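You operate a simulated robot arm through the tools that you are given. There is no shell and no other tool.

You are at the controls of a simulated two-armed robot. One attempt, no reset.

Task
Tilt the flood lamp to forty-five degrees, clamp it and switch it on.
Fine: slacken the clamp knob first; the white switch goes on last. Where these are worked on the way, their far stop is far enough and under half their travel is too little: clamp knob.
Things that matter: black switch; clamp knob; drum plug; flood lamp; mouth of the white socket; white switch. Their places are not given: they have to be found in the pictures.

Only the result counts: the job must be done as asked and must still hold three seconds after the hand-in. Knocking over, shifting, dropping, spilling or breaking anything else fails it.

Robot
Two 7-joint arms with four-finger grippers on one trunk that stands fixed in place. Base frame: the origin is at the foot of the trunk, x ahead of it, y to its left, z up. Units: cm, degrees, N and s.
The left shoulder is at [4, 18.1, 130.4], the right one opposite. With the tool pointing down near the work surface each hand reaches from about 10 to 74 cm from the base axis, measured 20 degrees to its own side. Payload 3.67 kg a hand.
Tool frame (each hand has its own): the origin (TCP) lies between the finger pads and is the grasp point; the fingertips stand 2.8 cm ahead of it; z points along the fingers, y is the line along which they close. The gripper opens to 11.2 cm; its body begins 7.3 cm behind the TCP.
Orientation is told as [roll, pitch, yaw] about the base's x, y, z axes, in that order, counted from this pose: with the fingers straight down and closing along the base's y, the tool's x points along the base's -x, its y along +y and its z along -z.

Tools
- The arms move only by the tool send_rows. It takes "left_increments", "right_increments" or both (then of equal length, played together; a hand with none holds still); each is a list that holds one entry, the list of rows, each a list of 7 numbers: the shift along the tool's x, y, z in cm, then the turn, a rotation vector about the tool's x, y, z in degrees, then the opening, from 0 (shut) to 1 (fully open). In form: [[[dx, dy, dz, ax, ay, az, jaw], ...]]. A call has 1 to 20 rows; each row shifts and turns the commanded pose from where the row before left it, along the tool's axes as they then stand. Rows are played at 5 a second. More than 5 cm and 8.6 degrees between two rows, or a gripper value outside its range, and nothing of the call is played. Where a pose cannot be reached the arm comes as near as it can. A force on the tool above 50 N (or 10 N above the force at the start of the call, whichever is more), or a blocked arm, ends the call early, and 0.2 s more pass. Each finger travels about 7.24 cm/s and halts on what it meets, pressing with about 25 N; the grip force reading is that of the motor and also rises with nothing between the fingers. The clock runs only during rows and for 0.2 s after the last one: add rows that do not move to give the fingers time. The reply holds the time, the measured pose of the TCP, the force on the tool along the base axes, the opening and the grip force, in the units named above and with some noise, with the torque about the TCP (base axes, N m) and any sound that the robot's microphone picked up.
- Cameras (640 x 400 px; columns grow to the right, rows downward): "scene" is now at [9.13, 4.86, 152.81]; the picture's right is [0.57, -0.82, 0.00], its down [-0.52, -0.36, -0.77] and it looks along [0.63, 0.44, -0.63] (base axes); focal length 320 px, centre (320, 200). "left" rides on the left gripper at [6, 1.8, -10.4] in its tool frame; the picture's right is [-0.29, 0.96, 0.00], its down [-0.80, -0.24, -0.55] and it looks along [-0.53, -0.16, 0.83] (tool axes); focal length 234 px, centre (320, 200). "right" rides on the right gripper at [6, -1.8, -10.4] in its tool frame; the picture's right is [0.29, 0.96, 0.00], its down [-0.80, 0.24, -0.55] and it looks along [-0.53, 0.16, 0.83] (tool axes); focal length 234 px, centre (320, 200).
- camera(camera): a new picture of that camera. It takes no simulated time.
- move_column(by): moves the trunk up (or, below 0, down) by that many cm; the arms and the scene camera ride with it, the base frame stays. It gives what a move gives, with no picture.
- aim_head(pan, tilt): turns the head with the scene camera to pan (to the left, within 86 degrees either way) and tilt (down, from -29 to 69), counted from straight ahead of the robot. It gives what a move gives.
- pixel_to_xyz(camera, pixels): for up to 12 pixels [column, row] of the newest picture of that camera ("zoom" is the newest enlarged one), the place [x, y, z] in the base frame of the surface seen there, good to about 0.2 cm. It takes no simulated time.
- enlarge(camera, box): a new picture of the part [left, top, right, bottom] of that camera's present view, enlarged. It takes no simulated time.
- finish_job(): hands the job in; it is judged then, once.

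Unless the task says otherwise, let go and move clear before handing in.

The tools are called after "Call:" by a JSON object that holds its "name" and its "arguments". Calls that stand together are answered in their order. send_rows: Moves the arms, as the interface text tells. Its arguments: {"type":"object","properties":{"left_increments":{"type":"array","items":{"type":"array","items":{"type":"array","items":{"type":"number"}}}},"right_increments":{"type":"array","items":{"type":"array","items":{"type":"array","items":{"type":"number"}}}}},"required":[]} The other tools are called the same way: move_column (by) moves the trunk up or down; aim_head (pan, tilt) turns the head that bears the scene camera; camera (camera) takes a picture; pixel_to_xyz (camera, pixels) gives the place of the surface under pixels of a picture; enlarge (camera, box) takes an enlarged picture of a part of a camera's view; finish_job () hands the job in.

At the start:

```text
time_s: 0.0
left_tcp_pos: [32.02, 48.87, 131.85]
left_orientation: [0.0, 0.0, -0.1]
left_ft_force: [-0.3, -0.3, -0.6]
left_ft_torque: [0.01, 0.02, -0.03]
left_width: 11.18
left_finger_force: 0.1
right_tcp_pos: [42.78, 2.79, 132.61]
right_orientation: [0.0, 0.0, -0.1]
right_ft_force: [-0.1, 0.7, -0.1]
right_ft_torque: [-0.01, -0.03, 0.02]
right_width: 11.2
right_finger_force: 0.1
trunk travel left (down, up): [-42.5, 8.9]
head pan, tilt (commanded): [35.0, 39.2]
```

scene: 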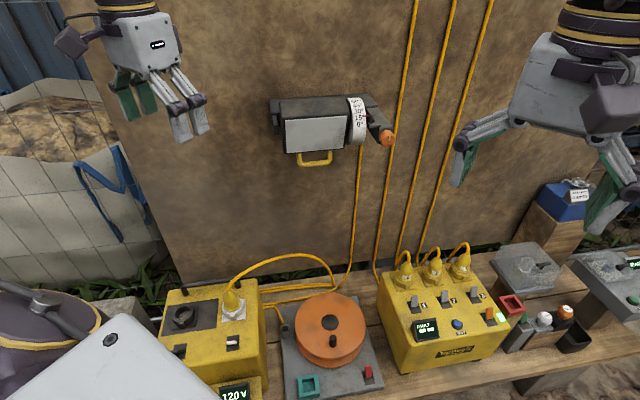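
right: 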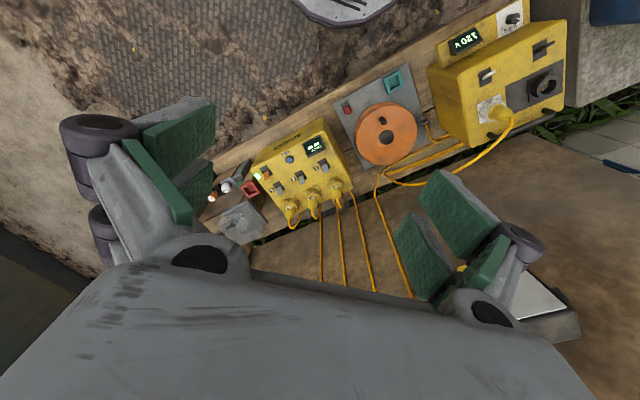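
left: 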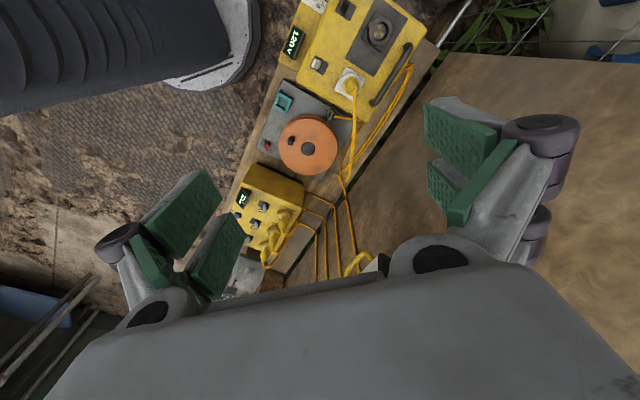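

The scene shows the flood lamp on the wall around (315,130), with an angle scale at (358,120) and an orange clamp knob at (388,138). I'll enlarge the key parts to identify everything.

Call:
{"name": "enlarge", "arguments": {"camera": "scene", "box": [250, 80, 410, 180]}}

Call:
{"name": "enlarge", "arguments": {"camera": "scene", "box": [150, 250, 390, 400]}}

Call:
{"name": "enlarge", "arguments": {"camera": "scene", "box": [370, 230, 610, 380]}}

```text
4.00 times, centred on (330, 130) of scene
```

zoom: 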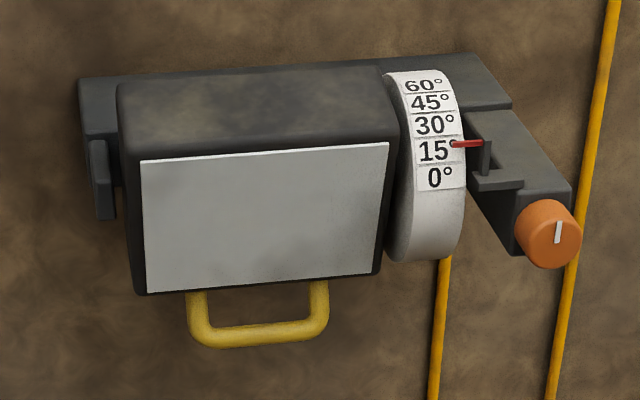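

```text
2.67 times, centred on (270, 325) of scene
```

zoom: 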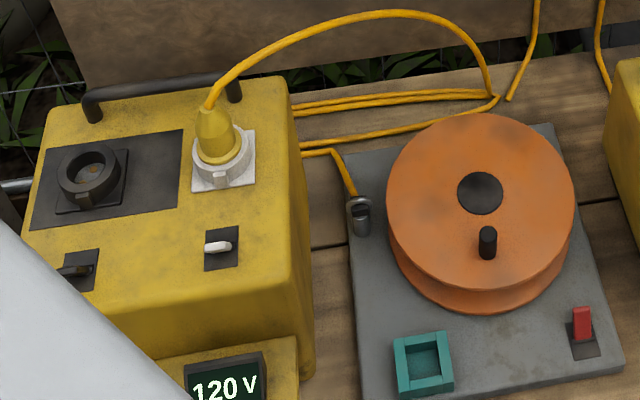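

```text
2.67 times, centred on (490, 305) of scene
```

zoom: 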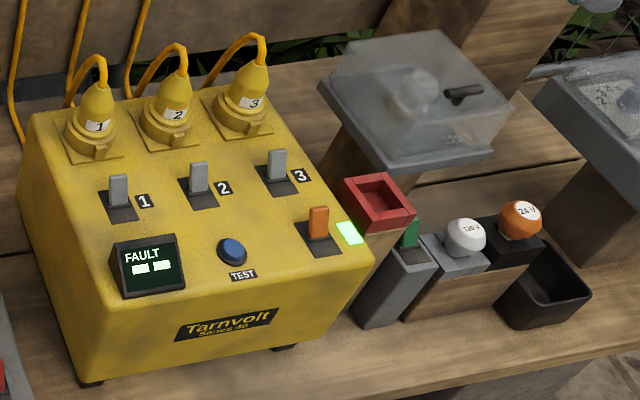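

The lamp reads about 15° at (463,143) in the zoom. The drum plug seems to be in the white socket already, and the white and black switches sit on the yellow box. Next I'll locate these points in 3D and look closer.

Call:
{"name": "enlarge", "arguments": {"camera": "scene", "box": [150, 260, 270, 335]}}

Call:
{"name": "pixel_to_xyz", "arguments": {"camera": "scene", "pixels": [[388, 138], [389, 137], [315, 163], [300, 164], [329, 160], [288, 150], [345, 148], [370, 150], [358, 118], [285, 120], [345, 117], [200, 200]]}}

Call:
{"name": "pixel_to_xyz", "arguments": {"camera": "scene", "pixels": [[232, 343], [237, 342], [178, 350], [232, 310], [232, 295], [184, 316], [230, 325], [210, 330], [200, 355], [330, 320], [250, 375], [300, 345]]}}

```text
5.33 times, centred on (210, 298) of scene
```

zoom: 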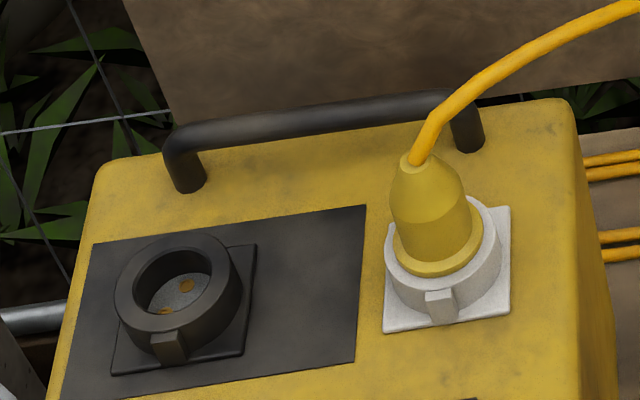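

```text
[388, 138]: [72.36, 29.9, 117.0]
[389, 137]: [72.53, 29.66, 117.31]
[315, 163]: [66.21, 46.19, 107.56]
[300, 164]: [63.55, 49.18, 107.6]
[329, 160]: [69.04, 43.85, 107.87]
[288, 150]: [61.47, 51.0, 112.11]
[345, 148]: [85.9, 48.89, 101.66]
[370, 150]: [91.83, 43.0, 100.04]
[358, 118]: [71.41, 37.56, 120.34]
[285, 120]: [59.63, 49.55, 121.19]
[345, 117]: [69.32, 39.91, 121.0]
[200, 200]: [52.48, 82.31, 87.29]
```

```text
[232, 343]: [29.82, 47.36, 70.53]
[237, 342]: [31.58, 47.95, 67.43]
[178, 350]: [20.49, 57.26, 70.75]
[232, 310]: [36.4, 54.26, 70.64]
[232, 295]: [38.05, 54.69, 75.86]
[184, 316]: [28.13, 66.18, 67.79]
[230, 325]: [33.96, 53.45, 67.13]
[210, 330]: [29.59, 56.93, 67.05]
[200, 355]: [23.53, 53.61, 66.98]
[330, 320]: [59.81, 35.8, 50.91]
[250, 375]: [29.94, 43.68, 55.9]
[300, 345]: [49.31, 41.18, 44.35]
```

The drum plug looks seated in the white socket, and the wall is the vertical plane x+y≈134.8. I'll zoom in more on the lamp to get the hinge, handle and knob geometry.

Call:
{"name": "enlarge", "arguments": {"camera": "scene", "box": [340, 90, 404, 130]}}

Call:
{"name": "enlarge", "arguments": {"camera": "scene", "box": [260, 90, 404, 180]}}

```text
10.00 times, centred on (372, 110) of scene
```

zoom: 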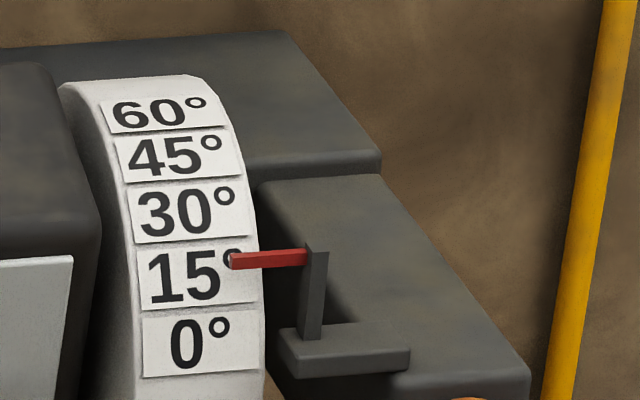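

```text
4.44 times, centred on (332, 135) of scene
```

zoom: 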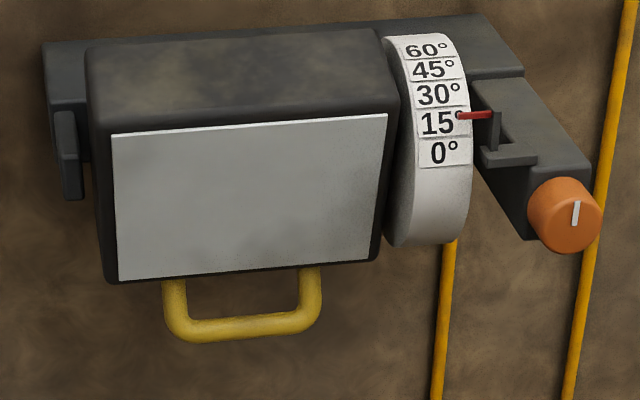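

I'll take 3D points on the lamp, scale drum, handle and knob in this zoom.

Call:
{"name": "pixel_to_xyz", "arguments": {"camera": "zoom", "pixels": [[113, 138], [385, 118], [378, 255], [120, 277], [178, 300], [310, 285], [190, 333], [305, 322], [245, 332], [95, 50], [375, 33], [95, 120]]}}

Call:
{"name": "pixel_to_xyz", "arguments": {"camera": "zoom", "pixels": [[560, 185], [600, 215], [565, 250], [576, 213], [540, 205], [565, 215], [420, 45], [432, 70], [443, 120], [447, 155], [440, 200], [425, 240]]}}

Call:
{"name": "pixel_to_xyz", "arguments": {"camera": "zoom", "pixels": [[486, 115], [496, 120], [515, 155], [550, 140], [520, 180], [500, 100], [70, 150], [60, 70], [530, 240], [510, 60], [460, 117], [580, 190]]}}

```text
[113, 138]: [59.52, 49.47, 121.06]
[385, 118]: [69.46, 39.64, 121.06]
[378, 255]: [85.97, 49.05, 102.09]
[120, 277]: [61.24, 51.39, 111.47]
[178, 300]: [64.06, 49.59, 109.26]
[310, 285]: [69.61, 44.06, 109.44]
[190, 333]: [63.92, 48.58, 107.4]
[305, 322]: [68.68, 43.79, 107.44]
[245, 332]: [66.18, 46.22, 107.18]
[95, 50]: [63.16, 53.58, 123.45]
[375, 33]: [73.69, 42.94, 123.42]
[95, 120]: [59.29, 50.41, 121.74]
```

```text
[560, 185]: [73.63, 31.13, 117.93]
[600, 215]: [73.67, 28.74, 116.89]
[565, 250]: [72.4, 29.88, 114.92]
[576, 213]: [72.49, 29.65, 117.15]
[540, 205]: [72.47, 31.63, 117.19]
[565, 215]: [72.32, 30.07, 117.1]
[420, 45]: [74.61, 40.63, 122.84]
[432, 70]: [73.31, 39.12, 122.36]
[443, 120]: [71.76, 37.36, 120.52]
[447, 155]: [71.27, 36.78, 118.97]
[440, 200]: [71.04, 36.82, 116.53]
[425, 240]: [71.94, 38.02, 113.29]
```

```text
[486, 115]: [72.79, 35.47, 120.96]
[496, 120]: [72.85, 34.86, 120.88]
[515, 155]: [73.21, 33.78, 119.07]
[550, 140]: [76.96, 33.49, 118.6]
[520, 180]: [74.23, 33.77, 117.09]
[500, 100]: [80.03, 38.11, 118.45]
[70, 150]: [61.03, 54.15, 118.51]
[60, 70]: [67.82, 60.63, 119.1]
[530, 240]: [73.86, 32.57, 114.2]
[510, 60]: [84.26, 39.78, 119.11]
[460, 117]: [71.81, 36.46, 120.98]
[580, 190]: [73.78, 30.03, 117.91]
```

The hinge axis is near d=(x+y)/√2≈82, z≈117.2. The knob axis points along the wall normal, with its front at about [72.4, 29.8, 117]. Before moving I'll check the switches and the plug up close from the hand cameras.

Call:
{"name": "enlarge", "arguments": {"camera": "left", "box": [270, 0, 430, 100]}}

Call:
{"name": "enlarge", "arguments": {"camera": "right", "box": [420, 0, 580, 100]}}

Call:
{"name": "enlarge", "arguments": {"camera": "scene", "box": [206, 322, 262, 357]}}

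Call:
{"name": "enlarge", "arguments": {"camera": "right", "box": [320, 60, 480, 160]}}

```text
4.00 times, centred on (350, 50) of left
```

zoom: 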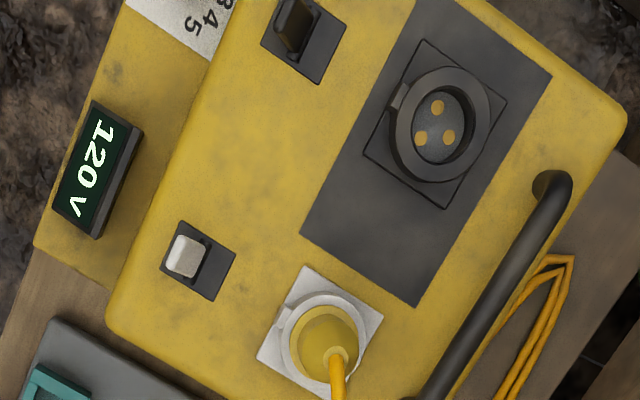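

```text
4.00 times, centred on (500, 50) of right
```

zoom: 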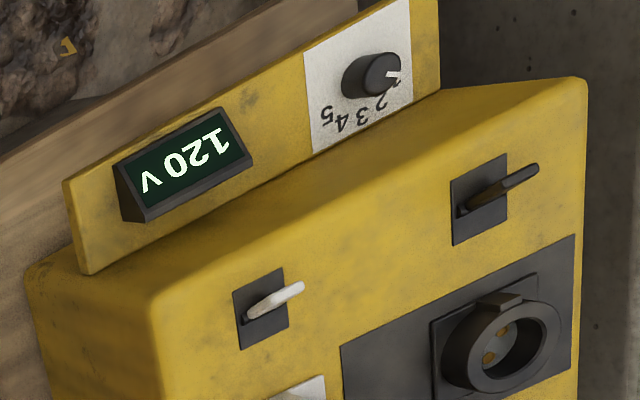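

```text
11.43 times, centred on (234, 340) of scene
```

zoom: 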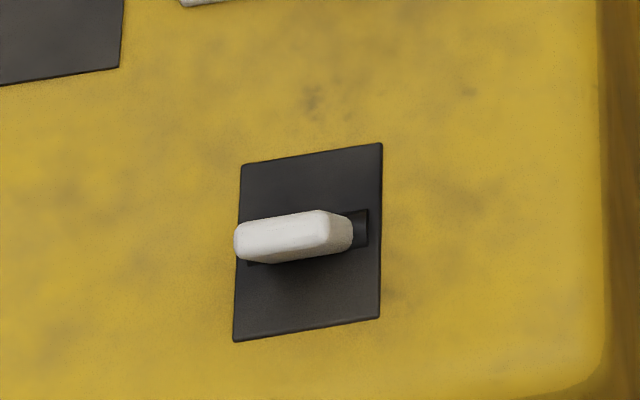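

```text
4.00 times, centred on (400, 110) of right
```

zoom: 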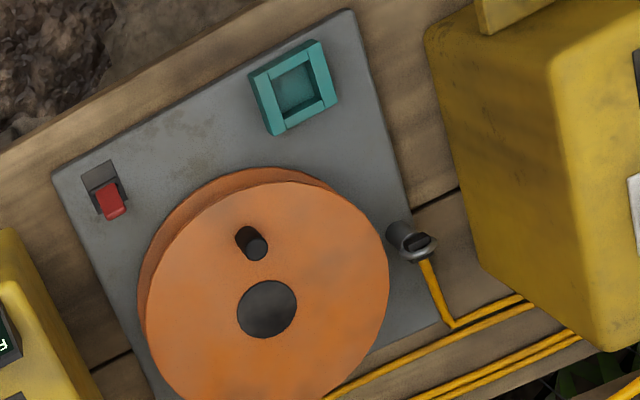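

Both switches on the yellow box lean left, toward the black socket. Now I'll check the cable routing and how well the plug is seated.

Call:
{"name": "enlarge", "arguments": {"camera": "scene", "box": [250, 235, 378, 315]}}

Call:
{"name": "enlarge", "arguments": {"camera": "scene", "box": [200, 270, 272, 315]}}

Call:
{"name": "enlarge", "arguments": {"camera": "left", "box": [290, 50, 450, 150]}}

```text
5.00 times, centred on (314, 275) of scene
```

zoom: 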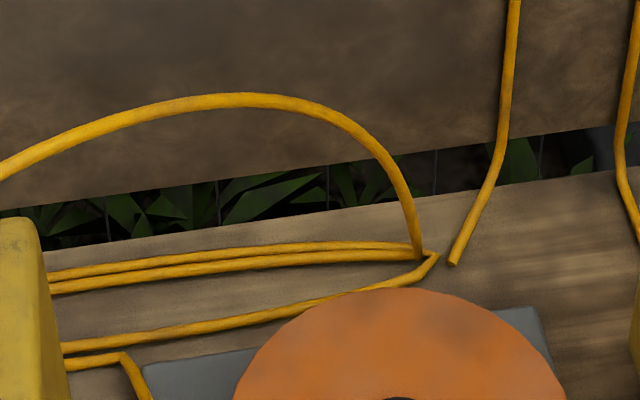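

```text
8.89 times, centred on (236, 292) of scene
```

zoom: 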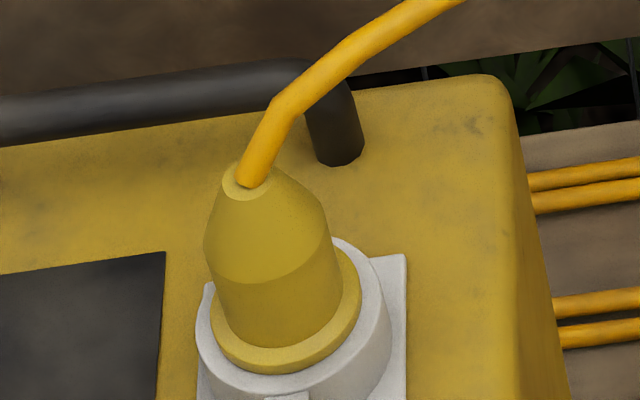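

```text
4.00 times, centred on (370, 100) of left
```

zoom: 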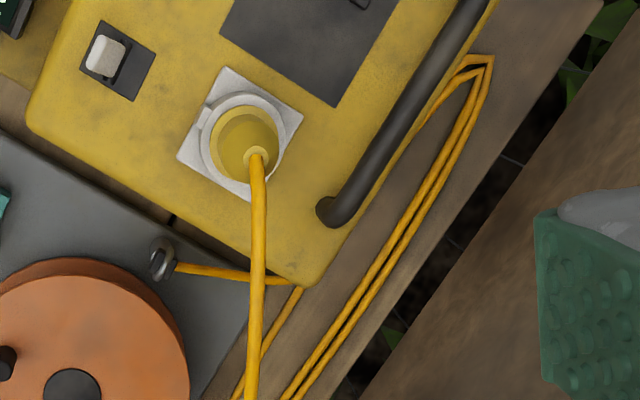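

The plug's flange sits flush in the white socket and its cable runs around to the drum, so I'll leave it alone. I'll start the right hand toward the knob: translate first, then pitch the fingers forward.

Call:
{"name": "send_rows", "arguments": {"right_increments": [[[-2.6, 2.2, 2.1, 0, 0, 0, 1], [-2.6, 2.2, 2.1, 0, 0, 0, 1], [-2.6, 2.2, 2.1, 0, 0, 0, 1], [-2.6, 2.2, 2.1, 0, 0, 0, 1], [-2.6, 2.2, 2.1, 0, 0, 0, 1], [0, 0, 0, 0, -8.18, 0, 1], [0, 0, 0, 0, -8.18, 0, 1], [0, 0, 0, 0, -8.18, 0, 1], [0, 0, 0, 0, -8.18, 0, 1], [0, 0, 0, 0, -8.18, 0, 1], [0, 0, 0, 0, -8.18, 0, 1], [0, 0, 0, 0, -8.18, 0, 1], [0, 0, 0, 0, -8.18, 0, 1], [0, 0, 0, 0, -8.18, 0, 1], [0, 0, 0, 0, -8.18, 0, 1], [0, 0, 0, 0, -8.18, 0, 1], [0, 0, 0, 0, 0, 0, 1]]]}}

```text
time_s: 3.6
left_tcp_pos: [32.1, 48.8, 132.02]
left_orientation: [0.0, 0.0, 0.0]
left_ft_force: [0.2, -0.8, -0.5]
left_ft_torque: [0.01, 0.01, -0.03]
left_width: 11.22
left_finger_force: 0.1
right_tcp_pos: [55.88, 13.67, 122.09]
right_orientation: [137.1, -89.9, -137.2]
right_ft_force: [-0.2, -0.7, -0.8]
right_ft_torque: [0.04, 0.03, 0.01]
right_width: 11.21
right_finger_force: 0.0
trunk travel left (down, up): [-42.5, 8.9]
head pan, tilt (commanded): [35.0, 39.2]
```

The right hand now points forward. Next I'll yaw it 45° left and advance to a stand-off in front of the knob.

Call:
{"name": "send_rows", "arguments": {"right_increments": [[[0, 0, 0, -7.5, 0, 0, 1], [0, 0, 0, -7.5, 0, 0, 1], [0, 0, 0, -7.5, 0, 0, 1], [0, 0, 0, -7.5, 0, 0, 1], [0, 0, 0, -7.5, 0, 0, 1], [0, 0, 0, -7.5, 0, 0, 1], [1.0, -0.05, 2.5, 0, 0, 0, 0.7], [1.0, -0.05, 2.5, 0, 0, 0, 0.7], [1.0, -0.05, 2.5, 0, 0, 0, 0.7], [1.0, -0.05, 2.5, 0, 0, 0, 0.7], [1.0, -0.05, 2.5, 0, 0, 0, 0.7], [0, 0, 0, 0, 0, 0, 0.7]]]}}

Call:
{"name": "camera", "arguments": {"camera": "right"}}

Call:
{"name": "camera", "arguments": {"camera": "scene"}}

```text
time_s: 6.4
left_tcp_pos: [31.95, 48.87, 131.97]
left_orientation: [0.0, 0.0, 0.0]
left_ft_force: [0.5, 0.2, -0.2]
left_ft_torque: [-0.01, -0.01, 0.03]
left_width: 11.21
left_finger_force: 0.0
right_tcp_pos: [68.3, 17.47, 122.19]
right_orientation: [103.8, -86.9, -81.3]
right_ft_force: [0.3, -0.1, 0.2]
right_ft_torque: [-0.01, -0.01, -0.01]
right_width: 7.84
right_finger_force: 0.1
right hand out of reach, approached as far as the arm can: row 4, 5, 6, 9, 10, 11
trunk travel left (down, up): [-42.5, 8.9]
head pan, tilt (commanded): [35.0, 39.2]
stopped in row 12 (right hand): the arm was blocked; the commanded pose is now the measured one
```

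```text
taken
```

right: 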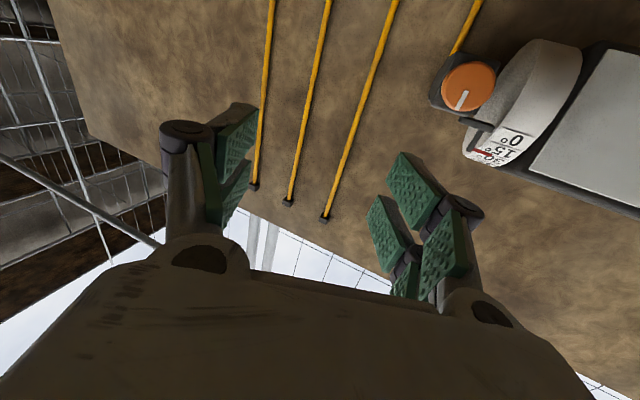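

```text
taken
```

scene: 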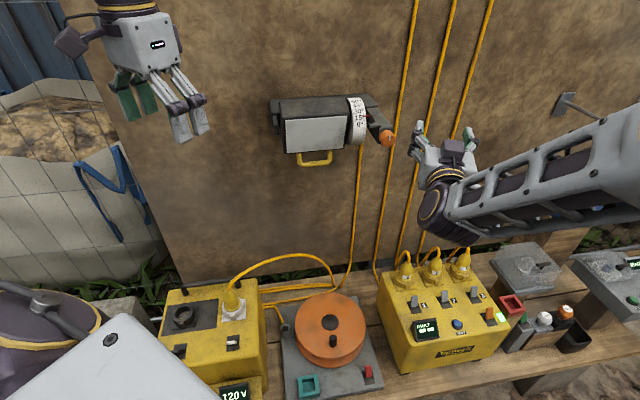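

The right hand couldn't yaw past about 22° here; the arm seems to be in an awkward elbow posture. I'll turn the head to see how the right arm is configured.

Call:
{"name": "aim_head", "arguments": {"pan": 0, "tilt": 30}}

Call:
{"name": "camera", "arguments": {"camera": "scene"}}

```text
time_s: 7.4
left_tcp_pos: [32.08, 48.93, 131.98]
left_orientation: [0.0, 0.0, 0.0]
left_ft_force: [-0.6, -0.1, -0.6]
left_ft_torque: [-0.04, 0.0, -0.01]
left_width: 11.22
left_finger_force: 0.1
right_tcp_pos: [68.32, 17.69, 122.27]
right_orientation: [104.7, -87.1, -82.3]
right_ft_force: [-0.3, -0.4, 0.6]
right_ft_torque: [0.0, 0.01, -0.01]
right_width: 7.85
right_finger_force: 0.1
trunk travel left (down, up): [-42.5, 8.9]
head pan, tilt (commanded): [0.0, 30.0]
```

```text
taken
```

scene: 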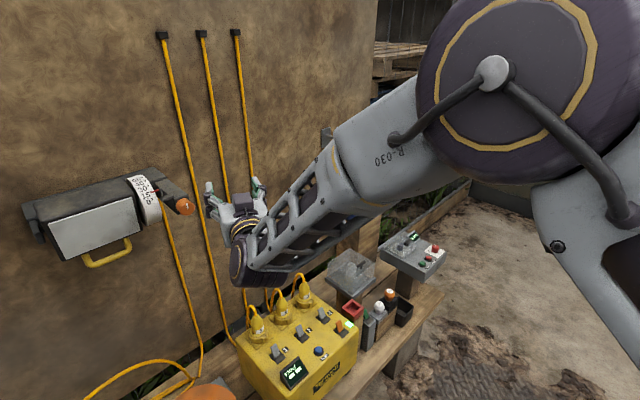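

The elbow is high at (500,80), with the forearm sloping down to the wrist at (240,265). I'll measure those points in 3D to understand the wrist bend.

Call:
{"name": "pixel_to_xyz", "arguments": {"camera": "scene", "pixels": [[495, 72], [370, 160], [260, 255], [240, 265], [240, 230], [240, 203], [320, 200], [600, 230], [620, 330], [430, 100], [310, 240], [560, 190]]}}

```text
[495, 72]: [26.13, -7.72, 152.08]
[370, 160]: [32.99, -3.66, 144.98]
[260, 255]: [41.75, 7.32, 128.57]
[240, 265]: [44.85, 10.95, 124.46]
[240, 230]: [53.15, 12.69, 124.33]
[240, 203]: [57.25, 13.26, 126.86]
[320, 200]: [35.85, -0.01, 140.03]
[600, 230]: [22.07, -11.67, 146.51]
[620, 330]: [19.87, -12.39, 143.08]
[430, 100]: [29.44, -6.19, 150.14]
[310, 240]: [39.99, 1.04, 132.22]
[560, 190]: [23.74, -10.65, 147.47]
```

The wrist sits near [47,10,123], so the arm has more room when stretched further forward. I'll combine a sideways shift with smaller yaw steps toward the pre-grasp in front of the knob.

Call:
{"name": "send_rows", "arguments": {"right_increments": [[[0.6, 0.75, 0.4, -2.5, 0, 0, 0.7], [0.6, 0.75, 0.4, -2.5, 0, 0, 0.7], [0.6, 0.75, 0.4, -2.5, 0, 0, 0.7], [0.6, 0.75, 0.4, -2.5, 0, 0, 0.7], [0.6, 0.75, 0.4, -2.5, 0, 0, 0.7], [0.6, 0.75, 0.4, -2.5, 0, 0, 0.7], [0.6, 0.75, 0.4, -2.5, 0, 0, 0.7], [0.6, 0.75, 0.4, -2.5, 0, 0, 0.7], [0.6, 0.75, 0.4, -2.5, 0, 0, 0.7]]]}}

```text
time_s: 9.6
left_tcp_pos: [32.04, 48.85, 131.87]
left_orientation: [0.0, 0.0, -0.1]
left_ft_force: [0.4, 0.3, -0.1]
left_ft_torque: [0.03, -0.04, 0.0]
left_width: 11.17
left_finger_force: 0.1
right_tcp_pos: [69.64, 17.56, 124.29]
right_orientation: [96.1, -83.8, -73.1]
right_ft_force: [-0.3, -0.9, 0.0]
right_ft_torque: [-0.01, 0.01, 0.0]
right_width: 7.85
right_finger_force: 0.0
right hand out of reach, approached as far as the arm can: row 1, 2, 3, 4, 5, 6, 7, 8, 9
trunk travel left (down, up): [-42.5, 8.9]
head pan, tilt (commanded): [0.0, 30.0]
stopped in row 9 (right hand): the arm was blocked; the commanded pose is now the measured one
```

All rows were out of reach, so I think the wrist can't bend further up while the forearm slopes down. Lowering the trunk should level the forearm at knob height, so I'll lower it 22 cm.

Call:
{"name": "move_column", "arguments": {"by": -22}}

Call:
{"name": "aim_head", "arguments": {"pan": 30, "tilt": 20}}

Call:
{"name": "camera", "arguments": {"camera": "scene"}}

```text
time_s: 11.9
left_tcp_pos: [32.0, 48.88, 110.01]
left_orientation: [-0.1, -0.1, 0.0]
left_ft_force: [-1.7, -0.5, -0.4]
left_ft_torque: [0.0, 0.01, 0.0]
left_width: 11.22
left_finger_force: 0.0
right_tcp_pos: [69.76, 17.55, 102.57]
right_orientation: [97.6, -83.8, -74.6]
right_ft_force: [0.3, 0.5, 0.4]
right_ft_torque: [0.01, -0.01, -0.03]
right_width: 7.86
right_finger_force: 0.1
trunk travel left (down, up): [-20.5, 30.9]
head pan, tilt (commanded): [0.0, 30.0]
```

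```text
time_s: 12.9
left_tcp_pos: [32.1, 48.91, 110.05]
left_orientation: [0.0, 0.0, 0.0]
left_ft_force: [-0.1, -0.3, 0.3]
left_ft_torque: [-0.02, 0.0, -0.02]
left_width: 11.19
left_finger_force: 0.1
right_tcp_pos: [69.7, 17.66, 102.45]
right_orientation: [97.4, -83.8, -74.6]
right_ft_force: [0.7, -0.2, -0.3]
right_ft_torque: [-0.01, 0.04, 0.02]
right_width: 7.84
right_finger_force: 0.1
trunk travel left (down, up): [-20.5, 30.9]
head pan, tilt (commanded): [30.0, 20.0]
```

```text
taken
```

scene: 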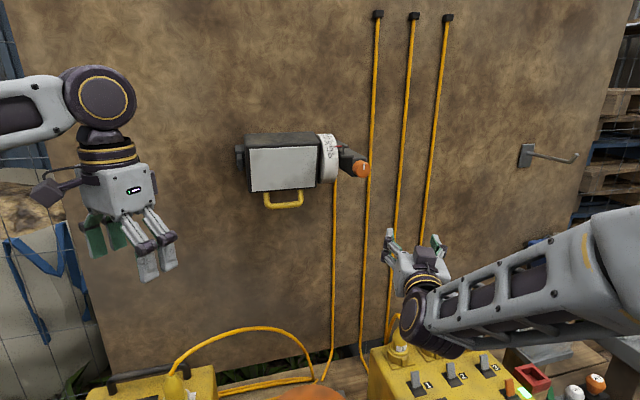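

The trunk is lower now. I'll raise the right hand back to z≈117, level its roll, and retry the yaw in small steps.

Call:
{"name": "send_rows", "arguments": {"right_increments": [[[0, 0, 0, 0, 0, -6.2, 0.7], [-3, 0, 0, 0, 0, 0, 0.7], [-3, 0, 0, 0, 0, 0, 0.7], [-3, 0, 0, 0, 0, 0, 0.7], [-3, 0, 0, 0, 0, 0, 0.7], [-2.6, 0, 0, 0, 0, 0, 0.7], [0, 0, 0, -4, 0, 0, 0.7], [0, 0, 0, -4, 0, 0, 0.7], [0, 0, 0, -4, 0, 0, 0.7], [0, 0, 0, -4, 0, 0, 0.7], [0, 0, 0, -4, 0, 0, 0.7], [0, 0, 0, -2.2, 0, 0, 0.7]]]}}

```text
time_s: 15.5
left_tcp_pos: [32.09, 48.97, 110.06]
left_orientation: [0.0, 0.0, 0.0]
left_ft_force: [-0.4, 0.3, -0.2]
left_ft_torque: [-0.03, 0.01, -0.01]
left_width: 11.18
left_finger_force: 0.1
right_tcp_pos: [69.47, 17.81, 116.85]
right_orientation: [-150.5, -89.3, 177.6]
right_ft_force: [-0.5, -0.2, 0.3]
right_ft_torque: [-0.05, 0.0, -0.03]
right_width: 7.85
right_finger_force: 0.1
right hand out of reach, approached as far as the arm can: row 8, 9, 10, 11
trunk travel left (down, up): [-20.5, 30.9]
head pan, tilt (commanded): [30.0, 20.0]
```

Only about 27° of yaw was reached here. I'll try shifting the hand left toward the knob line to see whether that frees the wrist.

Call:
{"name": "send_rows", "arguments": {"right_increments": [[[0, 1.3, 0.3, 0, 0, 0, 0.7], [0, 1.3, 0.3, 0, 0, 0, 0.7], [0, 1.3, 0.3, 0, 0, 0, 0.7], [0, 1.3, 0.3, 0, 0, 0, 0.7], [0, 1.3, 0.3, 0, 0, 0, 0.7], [0, 0, 0, 0, 0, 0, 0.7]]]}}

Call:
{"name": "camera", "arguments": {"camera": "scene"}}

```text
time_s: 16.9
left_tcp_pos: [32.07, 48.94, 110.03]
left_orientation: [0.1, 0.0, 0.0]
left_ft_force: [-0.7, 0.1, 0.1]
left_ft_torque: [0.01, -0.05, -0.02]
left_width: 11.21
left_finger_force: 0.0
right_tcp_pos: [67.41, 24.27, 116.71]
right_orientation: [-148.4, -89.3, 177.7]
right_ft_force: [-0.1, -0.3, -0.5]
right_ft_torque: [-0.03, 0.01, 0.01]
right_width: 7.86
right_finger_force: 0.0
trunk travel left (down, up): [-20.5, 30.9]
head pan, tilt (commanded): [30.0, 20.0]
```

```text
taken
```

scene: 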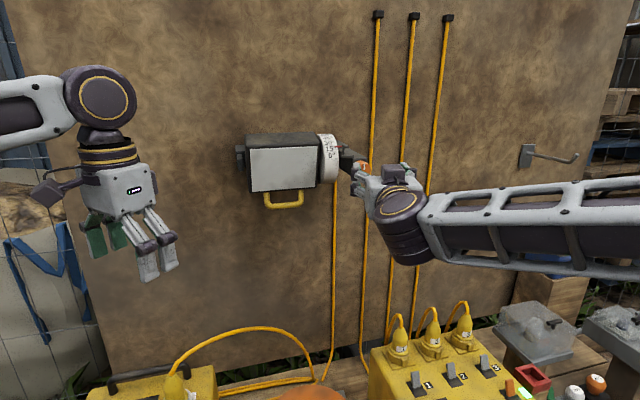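

Position is now d≈64.8, s≈30.5, with no reach flag and about 29° of yaw. I'll try the yaw again in small steps.

Call:
{"name": "send_rows", "arguments": {"right_increments": [[[0, 0, 0, -2, 0, 0, 0.7], [0, 0, 0, -2, 0, 0, 0.7], [0, 0, 0, -2, 0, 0, 0.7], [0, 0, 0, -2, 0, 0, 0.7], [0, 0, 0, -2, 0, 0, 0.7], [0, 0, 0, -2, 0, 0, 0.7], [0, 0, 0, -2, 0, 0, 0.7], [0, 0, 0, -2, 0, 0, 0.7], [0, 0, 0, 0, 0, 0, 0.7]]]}}

```text
time_s: 18.9
left_tcp_pos: [32.05, 49.06, 110.03]
left_orientation: [-0.1, 0.0, 0.0]
left_ft_force: [0.4, 0.2, 0.3]
left_ft_torque: [-0.03, -0.01, -0.03]
left_width: 11.18
left_finger_force: 0.1
right_tcp_pos: [65.98, 23.67, 119.09]
right_orientation: [-132.5, -89.3, 173.8]
right_ft_force: [0.3, -0.2, 0.4]
right_ft_torque: [-0.01, 0.0, -0.02]
right_width: 7.83
right_finger_force: 0.1
right hand out of reach, approached as far as the arm can: row 3, 5, 6
trunk travel left (down, up): [-20.5, 30.9]
head pan, tilt (commanded): [30.0, 20.0]
```

Yaw is about 41° now. I'll correct the height and finish the last 4° of yaw.

Call:
{"name": "send_rows", "arguments": {"right_increments": [[[0.5, 0, 0, -1, 0, 0, 0.7], [0.5, 0, 0, -1, 0, 0, 0.7], [0.5, 0, 0, -1, 0, 0, 0.7], [0.5, 0, 0, -0.7, 0, 0, 0.7], [0, 0, 0, 0, 0, 0, 0.7]]]}}

Call:
{"name": "camera", "arguments": {"camera": "scene"}}

Call:
{"name": "camera", "arguments": {"camera": "right"}}

```text
time_s: 20.1
left_tcp_pos: [32.03, 48.95, 109.98]
left_orientation: [-0.1, 0.0, 0.0]
left_ft_force: [0.6, -1.2, -0.8]
left_ft_torque: [0.03, 0.0, 0.0]
left_width: 11.19
left_finger_force: 0.2
right_tcp_pos: [65.93, 23.72, 117.11]
right_orientation: [-131.5, -89.2, 176.4]
right_ft_force: [0.6, 0.0, 0.4]
right_ft_torque: [0.02, -0.01, -0.04]
right_width: 7.85
right_finger_force: 0.1
trunk travel left (down, up): [-20.5, 30.9]
head pan, tilt (commanded): [30.0, 20.0]
```

```text
taken
```

scene: 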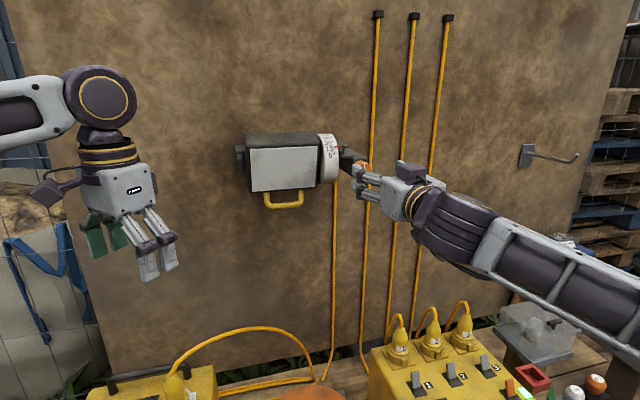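

```text
taken
```

right: 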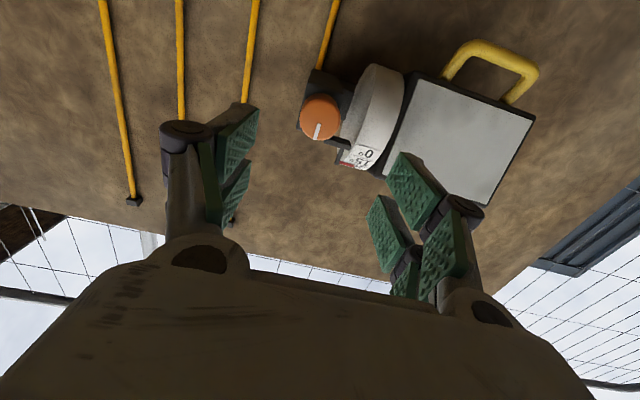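

The right arm is now nicely aligned at yaw≈45°, with the knob between the fingers at (320,117) in the right image. I'll measure the knob precisely from this view.

Call:
{"name": "enlarge", "arguments": {"camera": "right", "box": [280, 60, 440, 160]}}

Call:
{"name": "pixel_to_xyz", "arguments": {"camera": "right", "pixels": [[320, 100], [305, 118], [318, 112], [335, 118], [320, 132], [318, 137], [320, 90], [300, 122], [342, 112], [310, 75], [300, 95], [335, 145]]}}

```text
4.00 times, centred on (360, 110) of right
```

zoom: 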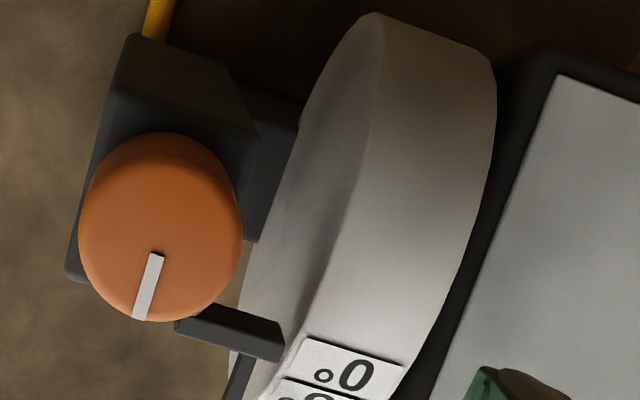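

```text
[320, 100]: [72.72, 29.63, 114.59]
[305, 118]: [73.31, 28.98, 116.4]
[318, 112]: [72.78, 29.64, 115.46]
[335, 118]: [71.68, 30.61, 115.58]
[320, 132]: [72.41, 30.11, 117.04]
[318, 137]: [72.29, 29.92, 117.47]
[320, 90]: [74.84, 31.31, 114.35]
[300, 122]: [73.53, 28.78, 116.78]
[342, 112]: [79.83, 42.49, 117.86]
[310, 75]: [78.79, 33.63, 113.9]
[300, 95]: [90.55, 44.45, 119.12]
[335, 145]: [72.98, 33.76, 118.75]
```

The knob center is near s≈30.15, z≈116.2, with its front face at d≈72.3. I'll check the finger pad layout before gripping.

Call:
{"name": "pixel_to_xyz", "arguments": {"camera": "right", "pixels": [[415, 190], [395, 225], [445, 255], [400, 160], [440, 200], [380, 210], [395, 260], [230, 140], [235, 185], [250, 110], [250, 165], [405, 280]]}}

Call:
{"name": "enlarge", "arguments": {"camera": "right", "box": [150, 90, 510, 315]}}

```text
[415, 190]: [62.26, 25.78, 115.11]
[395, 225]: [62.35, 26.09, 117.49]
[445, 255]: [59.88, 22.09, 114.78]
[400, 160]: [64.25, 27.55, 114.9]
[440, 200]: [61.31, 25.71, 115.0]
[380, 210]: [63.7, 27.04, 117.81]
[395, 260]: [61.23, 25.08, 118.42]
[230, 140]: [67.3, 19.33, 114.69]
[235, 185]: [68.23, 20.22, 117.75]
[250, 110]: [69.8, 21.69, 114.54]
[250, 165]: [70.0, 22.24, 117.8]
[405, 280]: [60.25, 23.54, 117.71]
```

```text
1.78 times, centred on (330, 202) of right
```

zoom: 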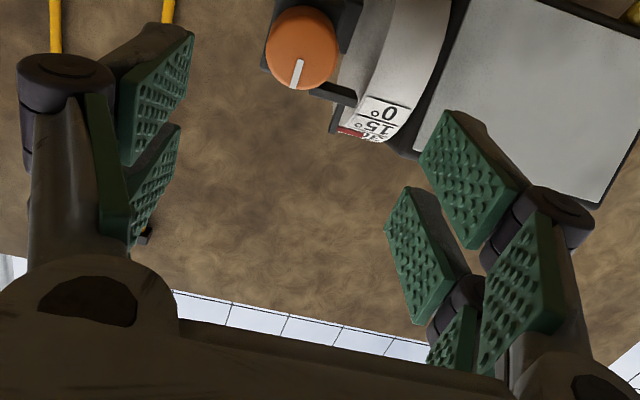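

The pads sit about ±1.7 cm off the tool axis, which suits the knob. I'll align, narrow the opening to 0.5 and advance so the fingertips surround the knob.

Call:
{"name": "send_rows", "arguments": {"right_increments": [[[0.9, -0.3, 0, 0, 0, 0, 0.5], [0, 0, 2, 0, 0, 0, 0.5], [0, 0, 2, 0, 0, 0, 0.5], [0, 0, 2, 0, 0, 0, 0.5], [0, 0, 1, 0, 0, 0, 0.5], [0, 0, 1.2, 0, 0, 0, 0.5], [0, 0, 0, 0, 0, 0, 0.5]]]}}

Call:
{"name": "camera", "arguments": {"camera": "scene"}}

Call:
{"name": "camera", "arguments": {"camera": "right"}}

```text
time_s: 21.7
left_tcp_pos: [32.01, 48.86, 110.01]
left_orientation: [-0.1, 0.0, 0.1]
left_ft_force: [-1.9, -0.2, -0.4]
left_ft_torque: [-0.02, 0.02, 0.05]
left_width: 11.21
left_finger_force: 0.0
right_tcp_pos: [72.04, 29.34, 116.38]
right_orientation: [-134.0, -89.3, 179.0]
right_ft_force: [-0.6, -0.8, -0.3]
right_ft_torque: [0.03, 0.01, 0.05]
right_width: 5.57
right_finger_force: 0.1
trunk travel left (down, up): [-20.5, 30.9]
head pan, tilt (commanded): [30.0, 20.0]
```

```text
taken
```

scene: 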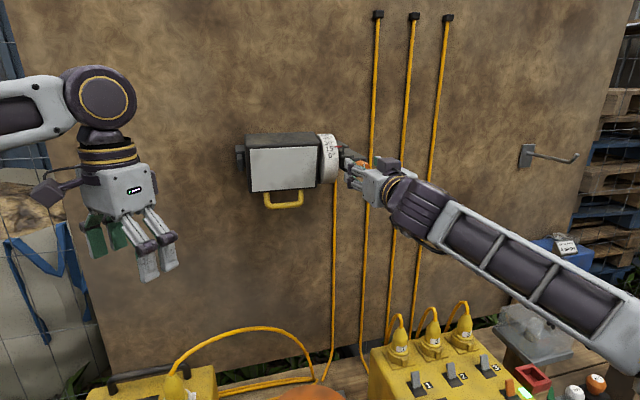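

```text
taken
```

right: 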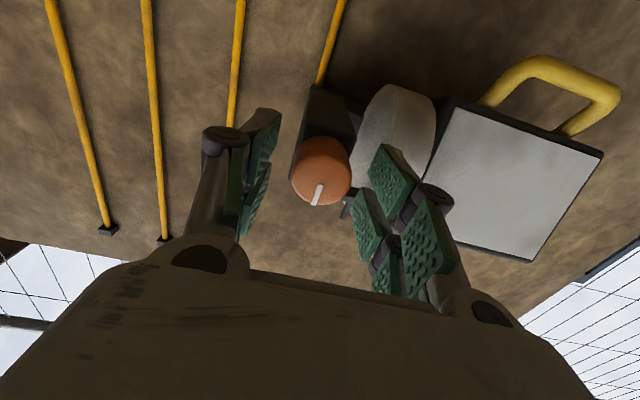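

The knob sits between the pads at (320,172). I'll close the right gripper onto it.

Call:
{"name": "send_rows", "arguments": {"right_increments": [[[0, 0, 0, 0, 0, 0, 0.35], [0, 0, 0, 0, 0, 0, 0.25], [0, 0, 0, 0, 0, 0, 0.2], [0, 0, 0, 0, 0, 0, 0.2], [0, 0, 0, 0, 0, 0, 0.2]]]}}

Call:
{"name": "camera", "arguments": {"camera": "right"}}

```text
time_s: 22.9
left_tcp_pos: [32.01, 48.99, 109.92]
left_orientation: [0.1, 0.0, -0.1]
left_ft_force: [0.9, -0.4, -0.7]
left_ft_torque: [0.01, 0.01, -0.02]
left_width: 11.18
left_finger_force: 0.1
right_tcp_pos: [71.96, 29.23, 116.15]
right_orientation: [-131.0, -89.2, 176.0]
right_ft_force: [-0.6, 2.4, -0.6]
right_ft_torque: [0.02, -0.04, 0.09]
right_width: 3.13
right_finger_force: 44.8
trunk travel left (down, up): [-20.5, 30.9]
head pan, tilt (commanded): [30.0, 20.0]
```

```text
taken
```

right: 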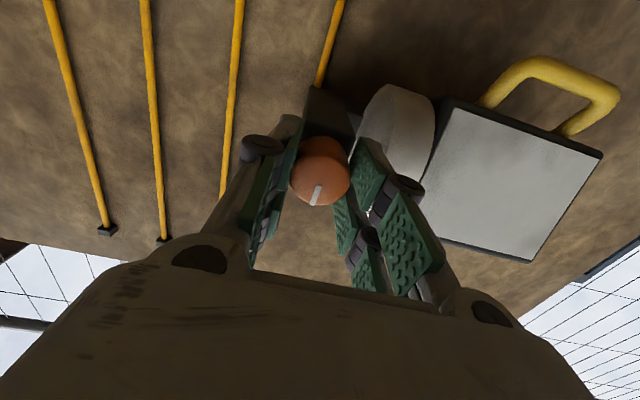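

The knob is gripped at 3.13 cm width with 45 N of motor force and little side load. I'll turn it counter-clockwise as seen from the robot (negative about tool z) in small steps and watch torque and pointer.

Call:
{"name": "send_rows", "arguments": {"right_increments": [[[0, 0, 0, 0, 0, -5, 0.2], [0, 0, 0, 0, 0, -5, 0.2], [0, 0, 0, 0, 0, -5, 0.2], [0, 0, 0, 0, 0, -5, 0.2], [0, 0, 0, 0, 0, 0, 0.2]]]}}

Call:
{"name": "enlarge", "arguments": {"camera": "scene", "box": [230, 110, 422, 230]}}

Call:
{"name": "camera", "arguments": {"camera": "right"}}

```text
time_s: 24.1
left_tcp_pos: [32.05, 48.95, 110.06]
left_orientation: [0.0, 0.0, 0.0]
left_ft_force: [1.1, 0.3, -0.7]
left_ft_torque: [0.0, 0.0, 0.0]
left_width: 11.21
left_finger_force: 0.0
right_tcp_pos: [72.04, 29.31, 116.25]
right_orientation: [-91.3, -69.4, 136.3]
right_ft_force: [-3.3, 1.4, -4.6]
right_ft_torque: [0.29, -0.25, 0.37]
right_width: 3.12
right_finger_force: 45.0
trunk travel left (down, up): [-20.5, 30.9]
head pan, tilt (commanded): [30.0, 20.0]
```

```text
3.33 times, centred on (326, 170) of scene
```

zoom: 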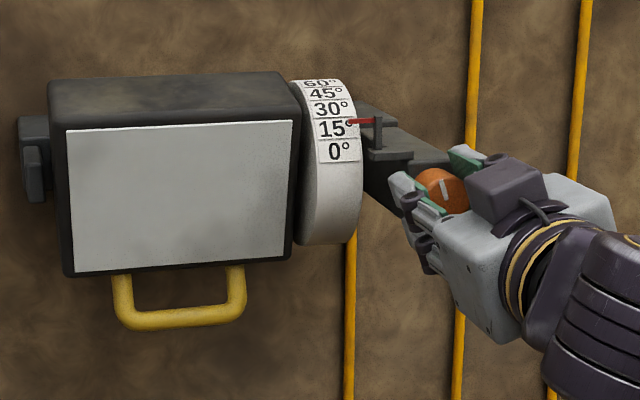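

```text
taken
```

right: 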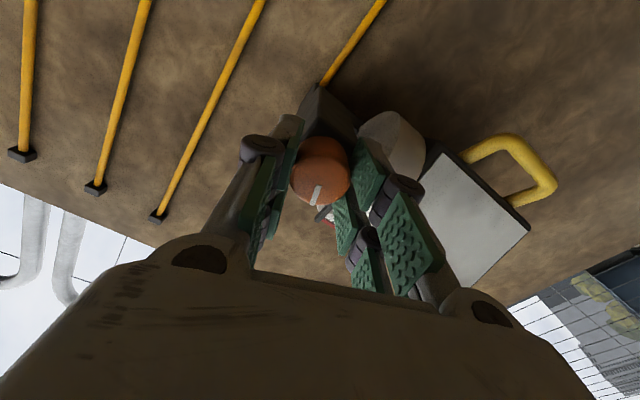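

The knob's mark turned with the hand and there is hardly any axial torque. I'll keep turning counter-clockwise and watch for the stop.

Call:
{"name": "send_rows", "arguments": {"right_increments": [[[0, 0, 0, 0, 0, -5, 0.2], [0, 0, 0, 0, 0, -5, 0.2], [0, 0, 0, 0, 0, -5, 0.2], [0, 0, 0, 0, 0, -5, 0.2], [0, 0, 0, 0, 0, -5, 0.2], [0, 0, 0, 0, 0, -5, 0.2], [0, 0, 0, 0, 0, 0, 0.2]]]}}

Call:
{"name": "enlarge", "arguments": {"camera": "scene", "box": [230, 110, 422, 230]}}

Call:
{"name": "camera", "arguments": {"camera": "right"}}

```text
time_s: 25.7
left_tcp_pos: [32.06, 48.95, 109.99]
left_orientation: [0.0, 0.0, -0.1]
left_ft_force: [-0.1, -0.1, -0.3]
left_ft_torque: [0.01, -0.02, -0.01]
left_width: 11.17
left_finger_force: 0.0
right_tcp_pos: [72.15, 29.26, 116.2]
right_orientation: [-90.6, -39.4, 135.3]
right_ft_force: [-4.3, -2.1, -10.1]
right_ft_torque: [0.12, -0.1, 0.63]
right_width: 3.12
right_finger_force: 45.2
trunk travel left (down, up): [-20.5, 30.9]
head pan, tilt (commanded): [30.0, 20.0]
```

```text
3.33 times, centred on (326, 170) of scene
```

zoom: 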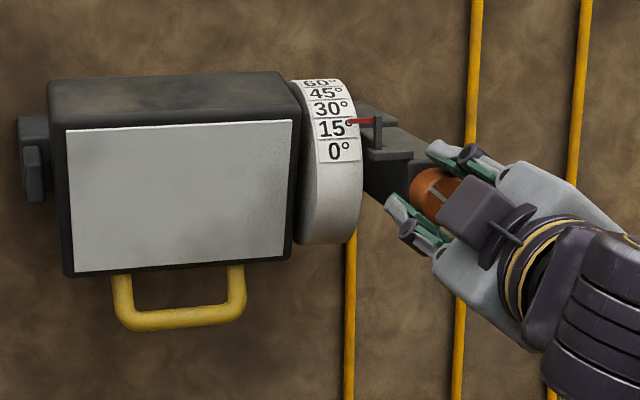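

```text
taken
```

right: 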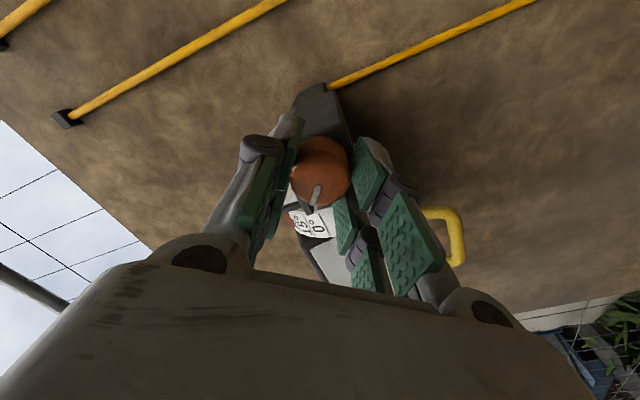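

The knob followed 50° with no stop so far, and the lamp still reads 15°. A small vertical side load of -10 N is building, so I'll nudge down slightly while I keep turning.

Call:
{"name": "send_rows", "arguments": {"right_increments": [[[0.1, 0.12, 0, 0, 0, -5, 0.2], [0, 0, 0, 0, 0, -5, 0.2], [0, 0, 0, 0, 0, -5, 0.2], [0, 0, 0, 0, 0, -5, 0.2], [0, 0, 0, 0, 0, -5, 0.2], [0, 0, 0, 0, 0, -5, 0.2], [0, 0, 0, 0, 0, 0, 0.2]]]}}

Call:
{"name": "enlarge", "arguments": {"camera": "scene", "box": [230, 110, 422, 230]}}

Call:
{"name": "camera", "arguments": {"camera": "right"}}

```text
time_s: 27.3
left_tcp_pos: [31.82, 49.23, 110.03]
left_orientation: [-0.2, -0.1, 0.1]
left_ft_force: [-0.6, -0.5, 0.6]
left_ft_torque: [0.01, -0.01, -0.02]
left_width: 11.19
left_finger_force: 0.1
right_tcp_pos: [72.0, 29.29, 116.25]
right_orientation: [-89.9, -20.5, 135.4]
right_ft_force: [-15.9, 12.9, -8.7]
right_ft_torque: [-0.12, 0.09, 0.83]
right_width: 3.13
right_finger_force: 45.1
right hand out of reach, approached as far as the arm can: row 4, 5
trunk travel left (down, up): [-20.5, 30.9]
head pan, tilt (commanded): [30.0, 20.0]
```

```text
3.33 times, centred on (326, 170) of scene
```

zoom: 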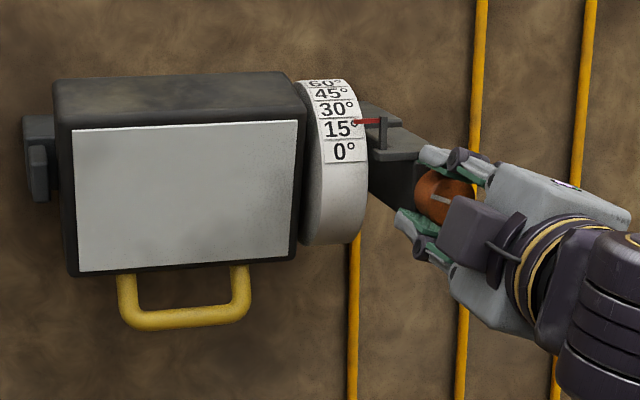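

```text
taken
```

right: 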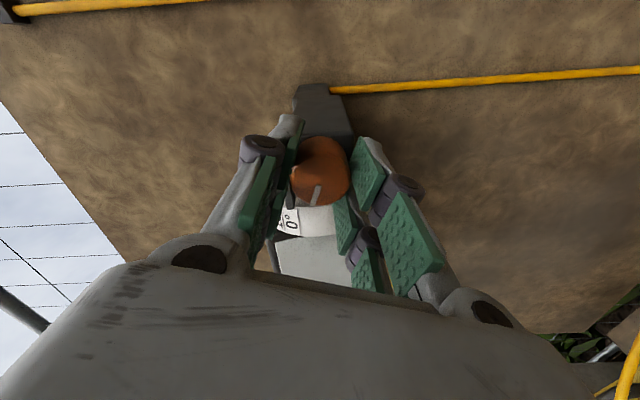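

The knob is now about 70° counter-clockwise with no hard stop, but the wrist is near its limit and side load is growing. I'll release, wind the hand back and regrip for another stroke.

Call:
{"name": "send_rows", "arguments": {"right_increments": [[[0, 0, 0, 0, 0, 0, 0.4], [0, 0, 0, 0, 0, 0, 0.5], [0, 0, 0, 0, 0, 0, 0.5], [0, 0, -1, 0, 0, 0, 0.5], [0, 0, -1, 0, 0, 0, 0.5], [0, 0, 0, 0, 0, 8, 0.5], [0, 0, 0, 0, 0, 8, 0.5], [0, 0, 0, 0, 0, 8, 0.5], [0, 0, 0, 0, 0, 8, 0.5], [0, 0, 0, 0, 0, 8, 0.5], [0, 0, 0, 0, 0, 8, 0.5], [0, 0, 0, 0, 0, 8, 0.5], [0, 0, 0, 0, 0, 8, 0.5], [0, 0, 0, 0, 0, 8, 0.5], [0, 0, 0, 0, 0, 0, 0.5]]]}}

Call:
{"name": "camera", "arguments": {"camera": "right"}}

Call:
{"name": "enlarge", "arguments": {"camera": "scene", "box": [230, 110, 422, 230]}}

```text
time_s: 30.5
left_tcp_pos: [31.96, 48.82, 110.06]
left_orientation: [0.0, 0.0, 0.0]
left_ft_force: [0.7, 1.1, 0.5]
left_ft_torque: [0.01, -0.02, 0.01]
left_width: 11.21
left_finger_force: 0.1
right_tcp_pos: [72.44, 28.85, 116.09]
right_orientation: [138.1, -89.6, -93.1]
right_ft_force: [-0.3, -0.7, 0.4]
right_ft_torque: [0.0, 0.01, -0.01]
right_width: 5.61
right_finger_force: 0.0
right hand out of reach, approached as far as the arm can: row 4, 5
trunk travel left (down, up): [-20.5, 30.9]
head pan, tilt (commanded): [30.0, 20.0]
```

```text
taken
```

right: 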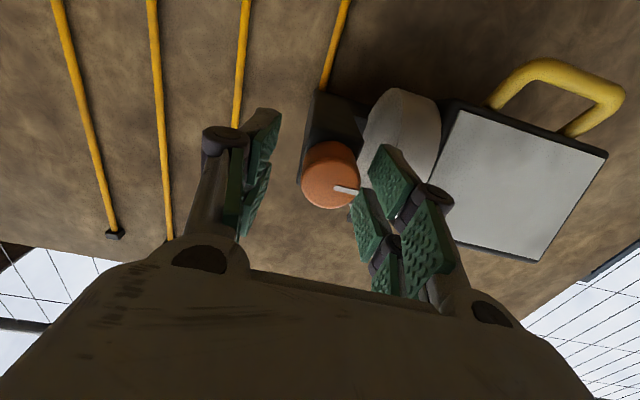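

```text
3.33 times, centred on (326, 170) of scene
```

zoom: 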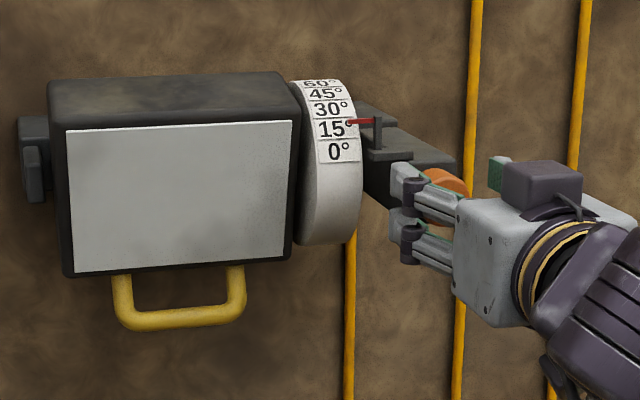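

The mark now points left at (345,190), confirming about 75–80° of counter-clockwise turn, and the lamp is still at 15°. I'll recenter, pre-rotate the hand clockwise 48° and regrip.

Call:
{"name": "send_rows", "arguments": {"right_increments": [[[-0.05, 0.6, 0, 0, 0, 0, 0.5], [0, 0, 0, 0, 0, 8, 0.5], [0, 0, 0, 0, 0, 8, 0.5], [0, 0, 0, 0, 0, 8, 0.5], [0, 0, 0, 0, 0, 8, 0.5], [0, 0, 0, 0, 0, 8, 0.5], [0, 0, 0, 0, 0, 8, 0.5], [0, 0, 0, 0, 0, 0, 0.5]]]}}

Call:
{"name": "camera", "arguments": {"camera": "right"}}

Call:
{"name": "enlarge", "arguments": {"camera": "scene", "box": [230, 110, 422, 230]}}

```text
time_s: 32.3
left_tcp_pos: [31.99, 48.85, 109.98]
left_orientation: [0.0, 0.1, 0.0]
left_ft_force: [1.1, 0.9, -0.2]
left_ft_torque: [0.03, -0.02, 0.01]
left_width: 11.23
left_finger_force: 0.0
right_tcp_pos: [72.02, 29.1, 116.24]
right_orientation: [90.4, -41.8, -45.3]
right_ft_force: [0.5, -0.9, 0.0]
right_ft_torque: [0.01, -0.01, 0.01]
right_width: 5.61
right_finger_force: 0.1
trunk travel left (down, up): [-20.5, 30.9]
head pan, tilt (commanded): [30.0, 20.0]
```

```text
taken
```

right: 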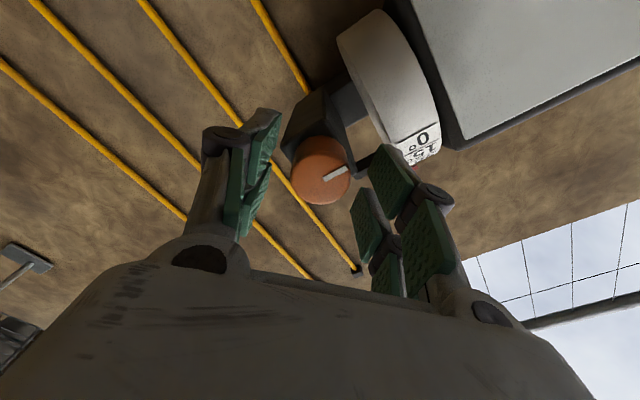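

```text
3.33 times, centred on (326, 170) of scene
```

zoom: 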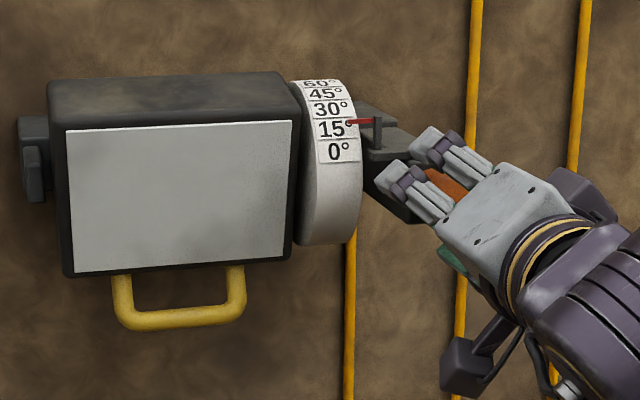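

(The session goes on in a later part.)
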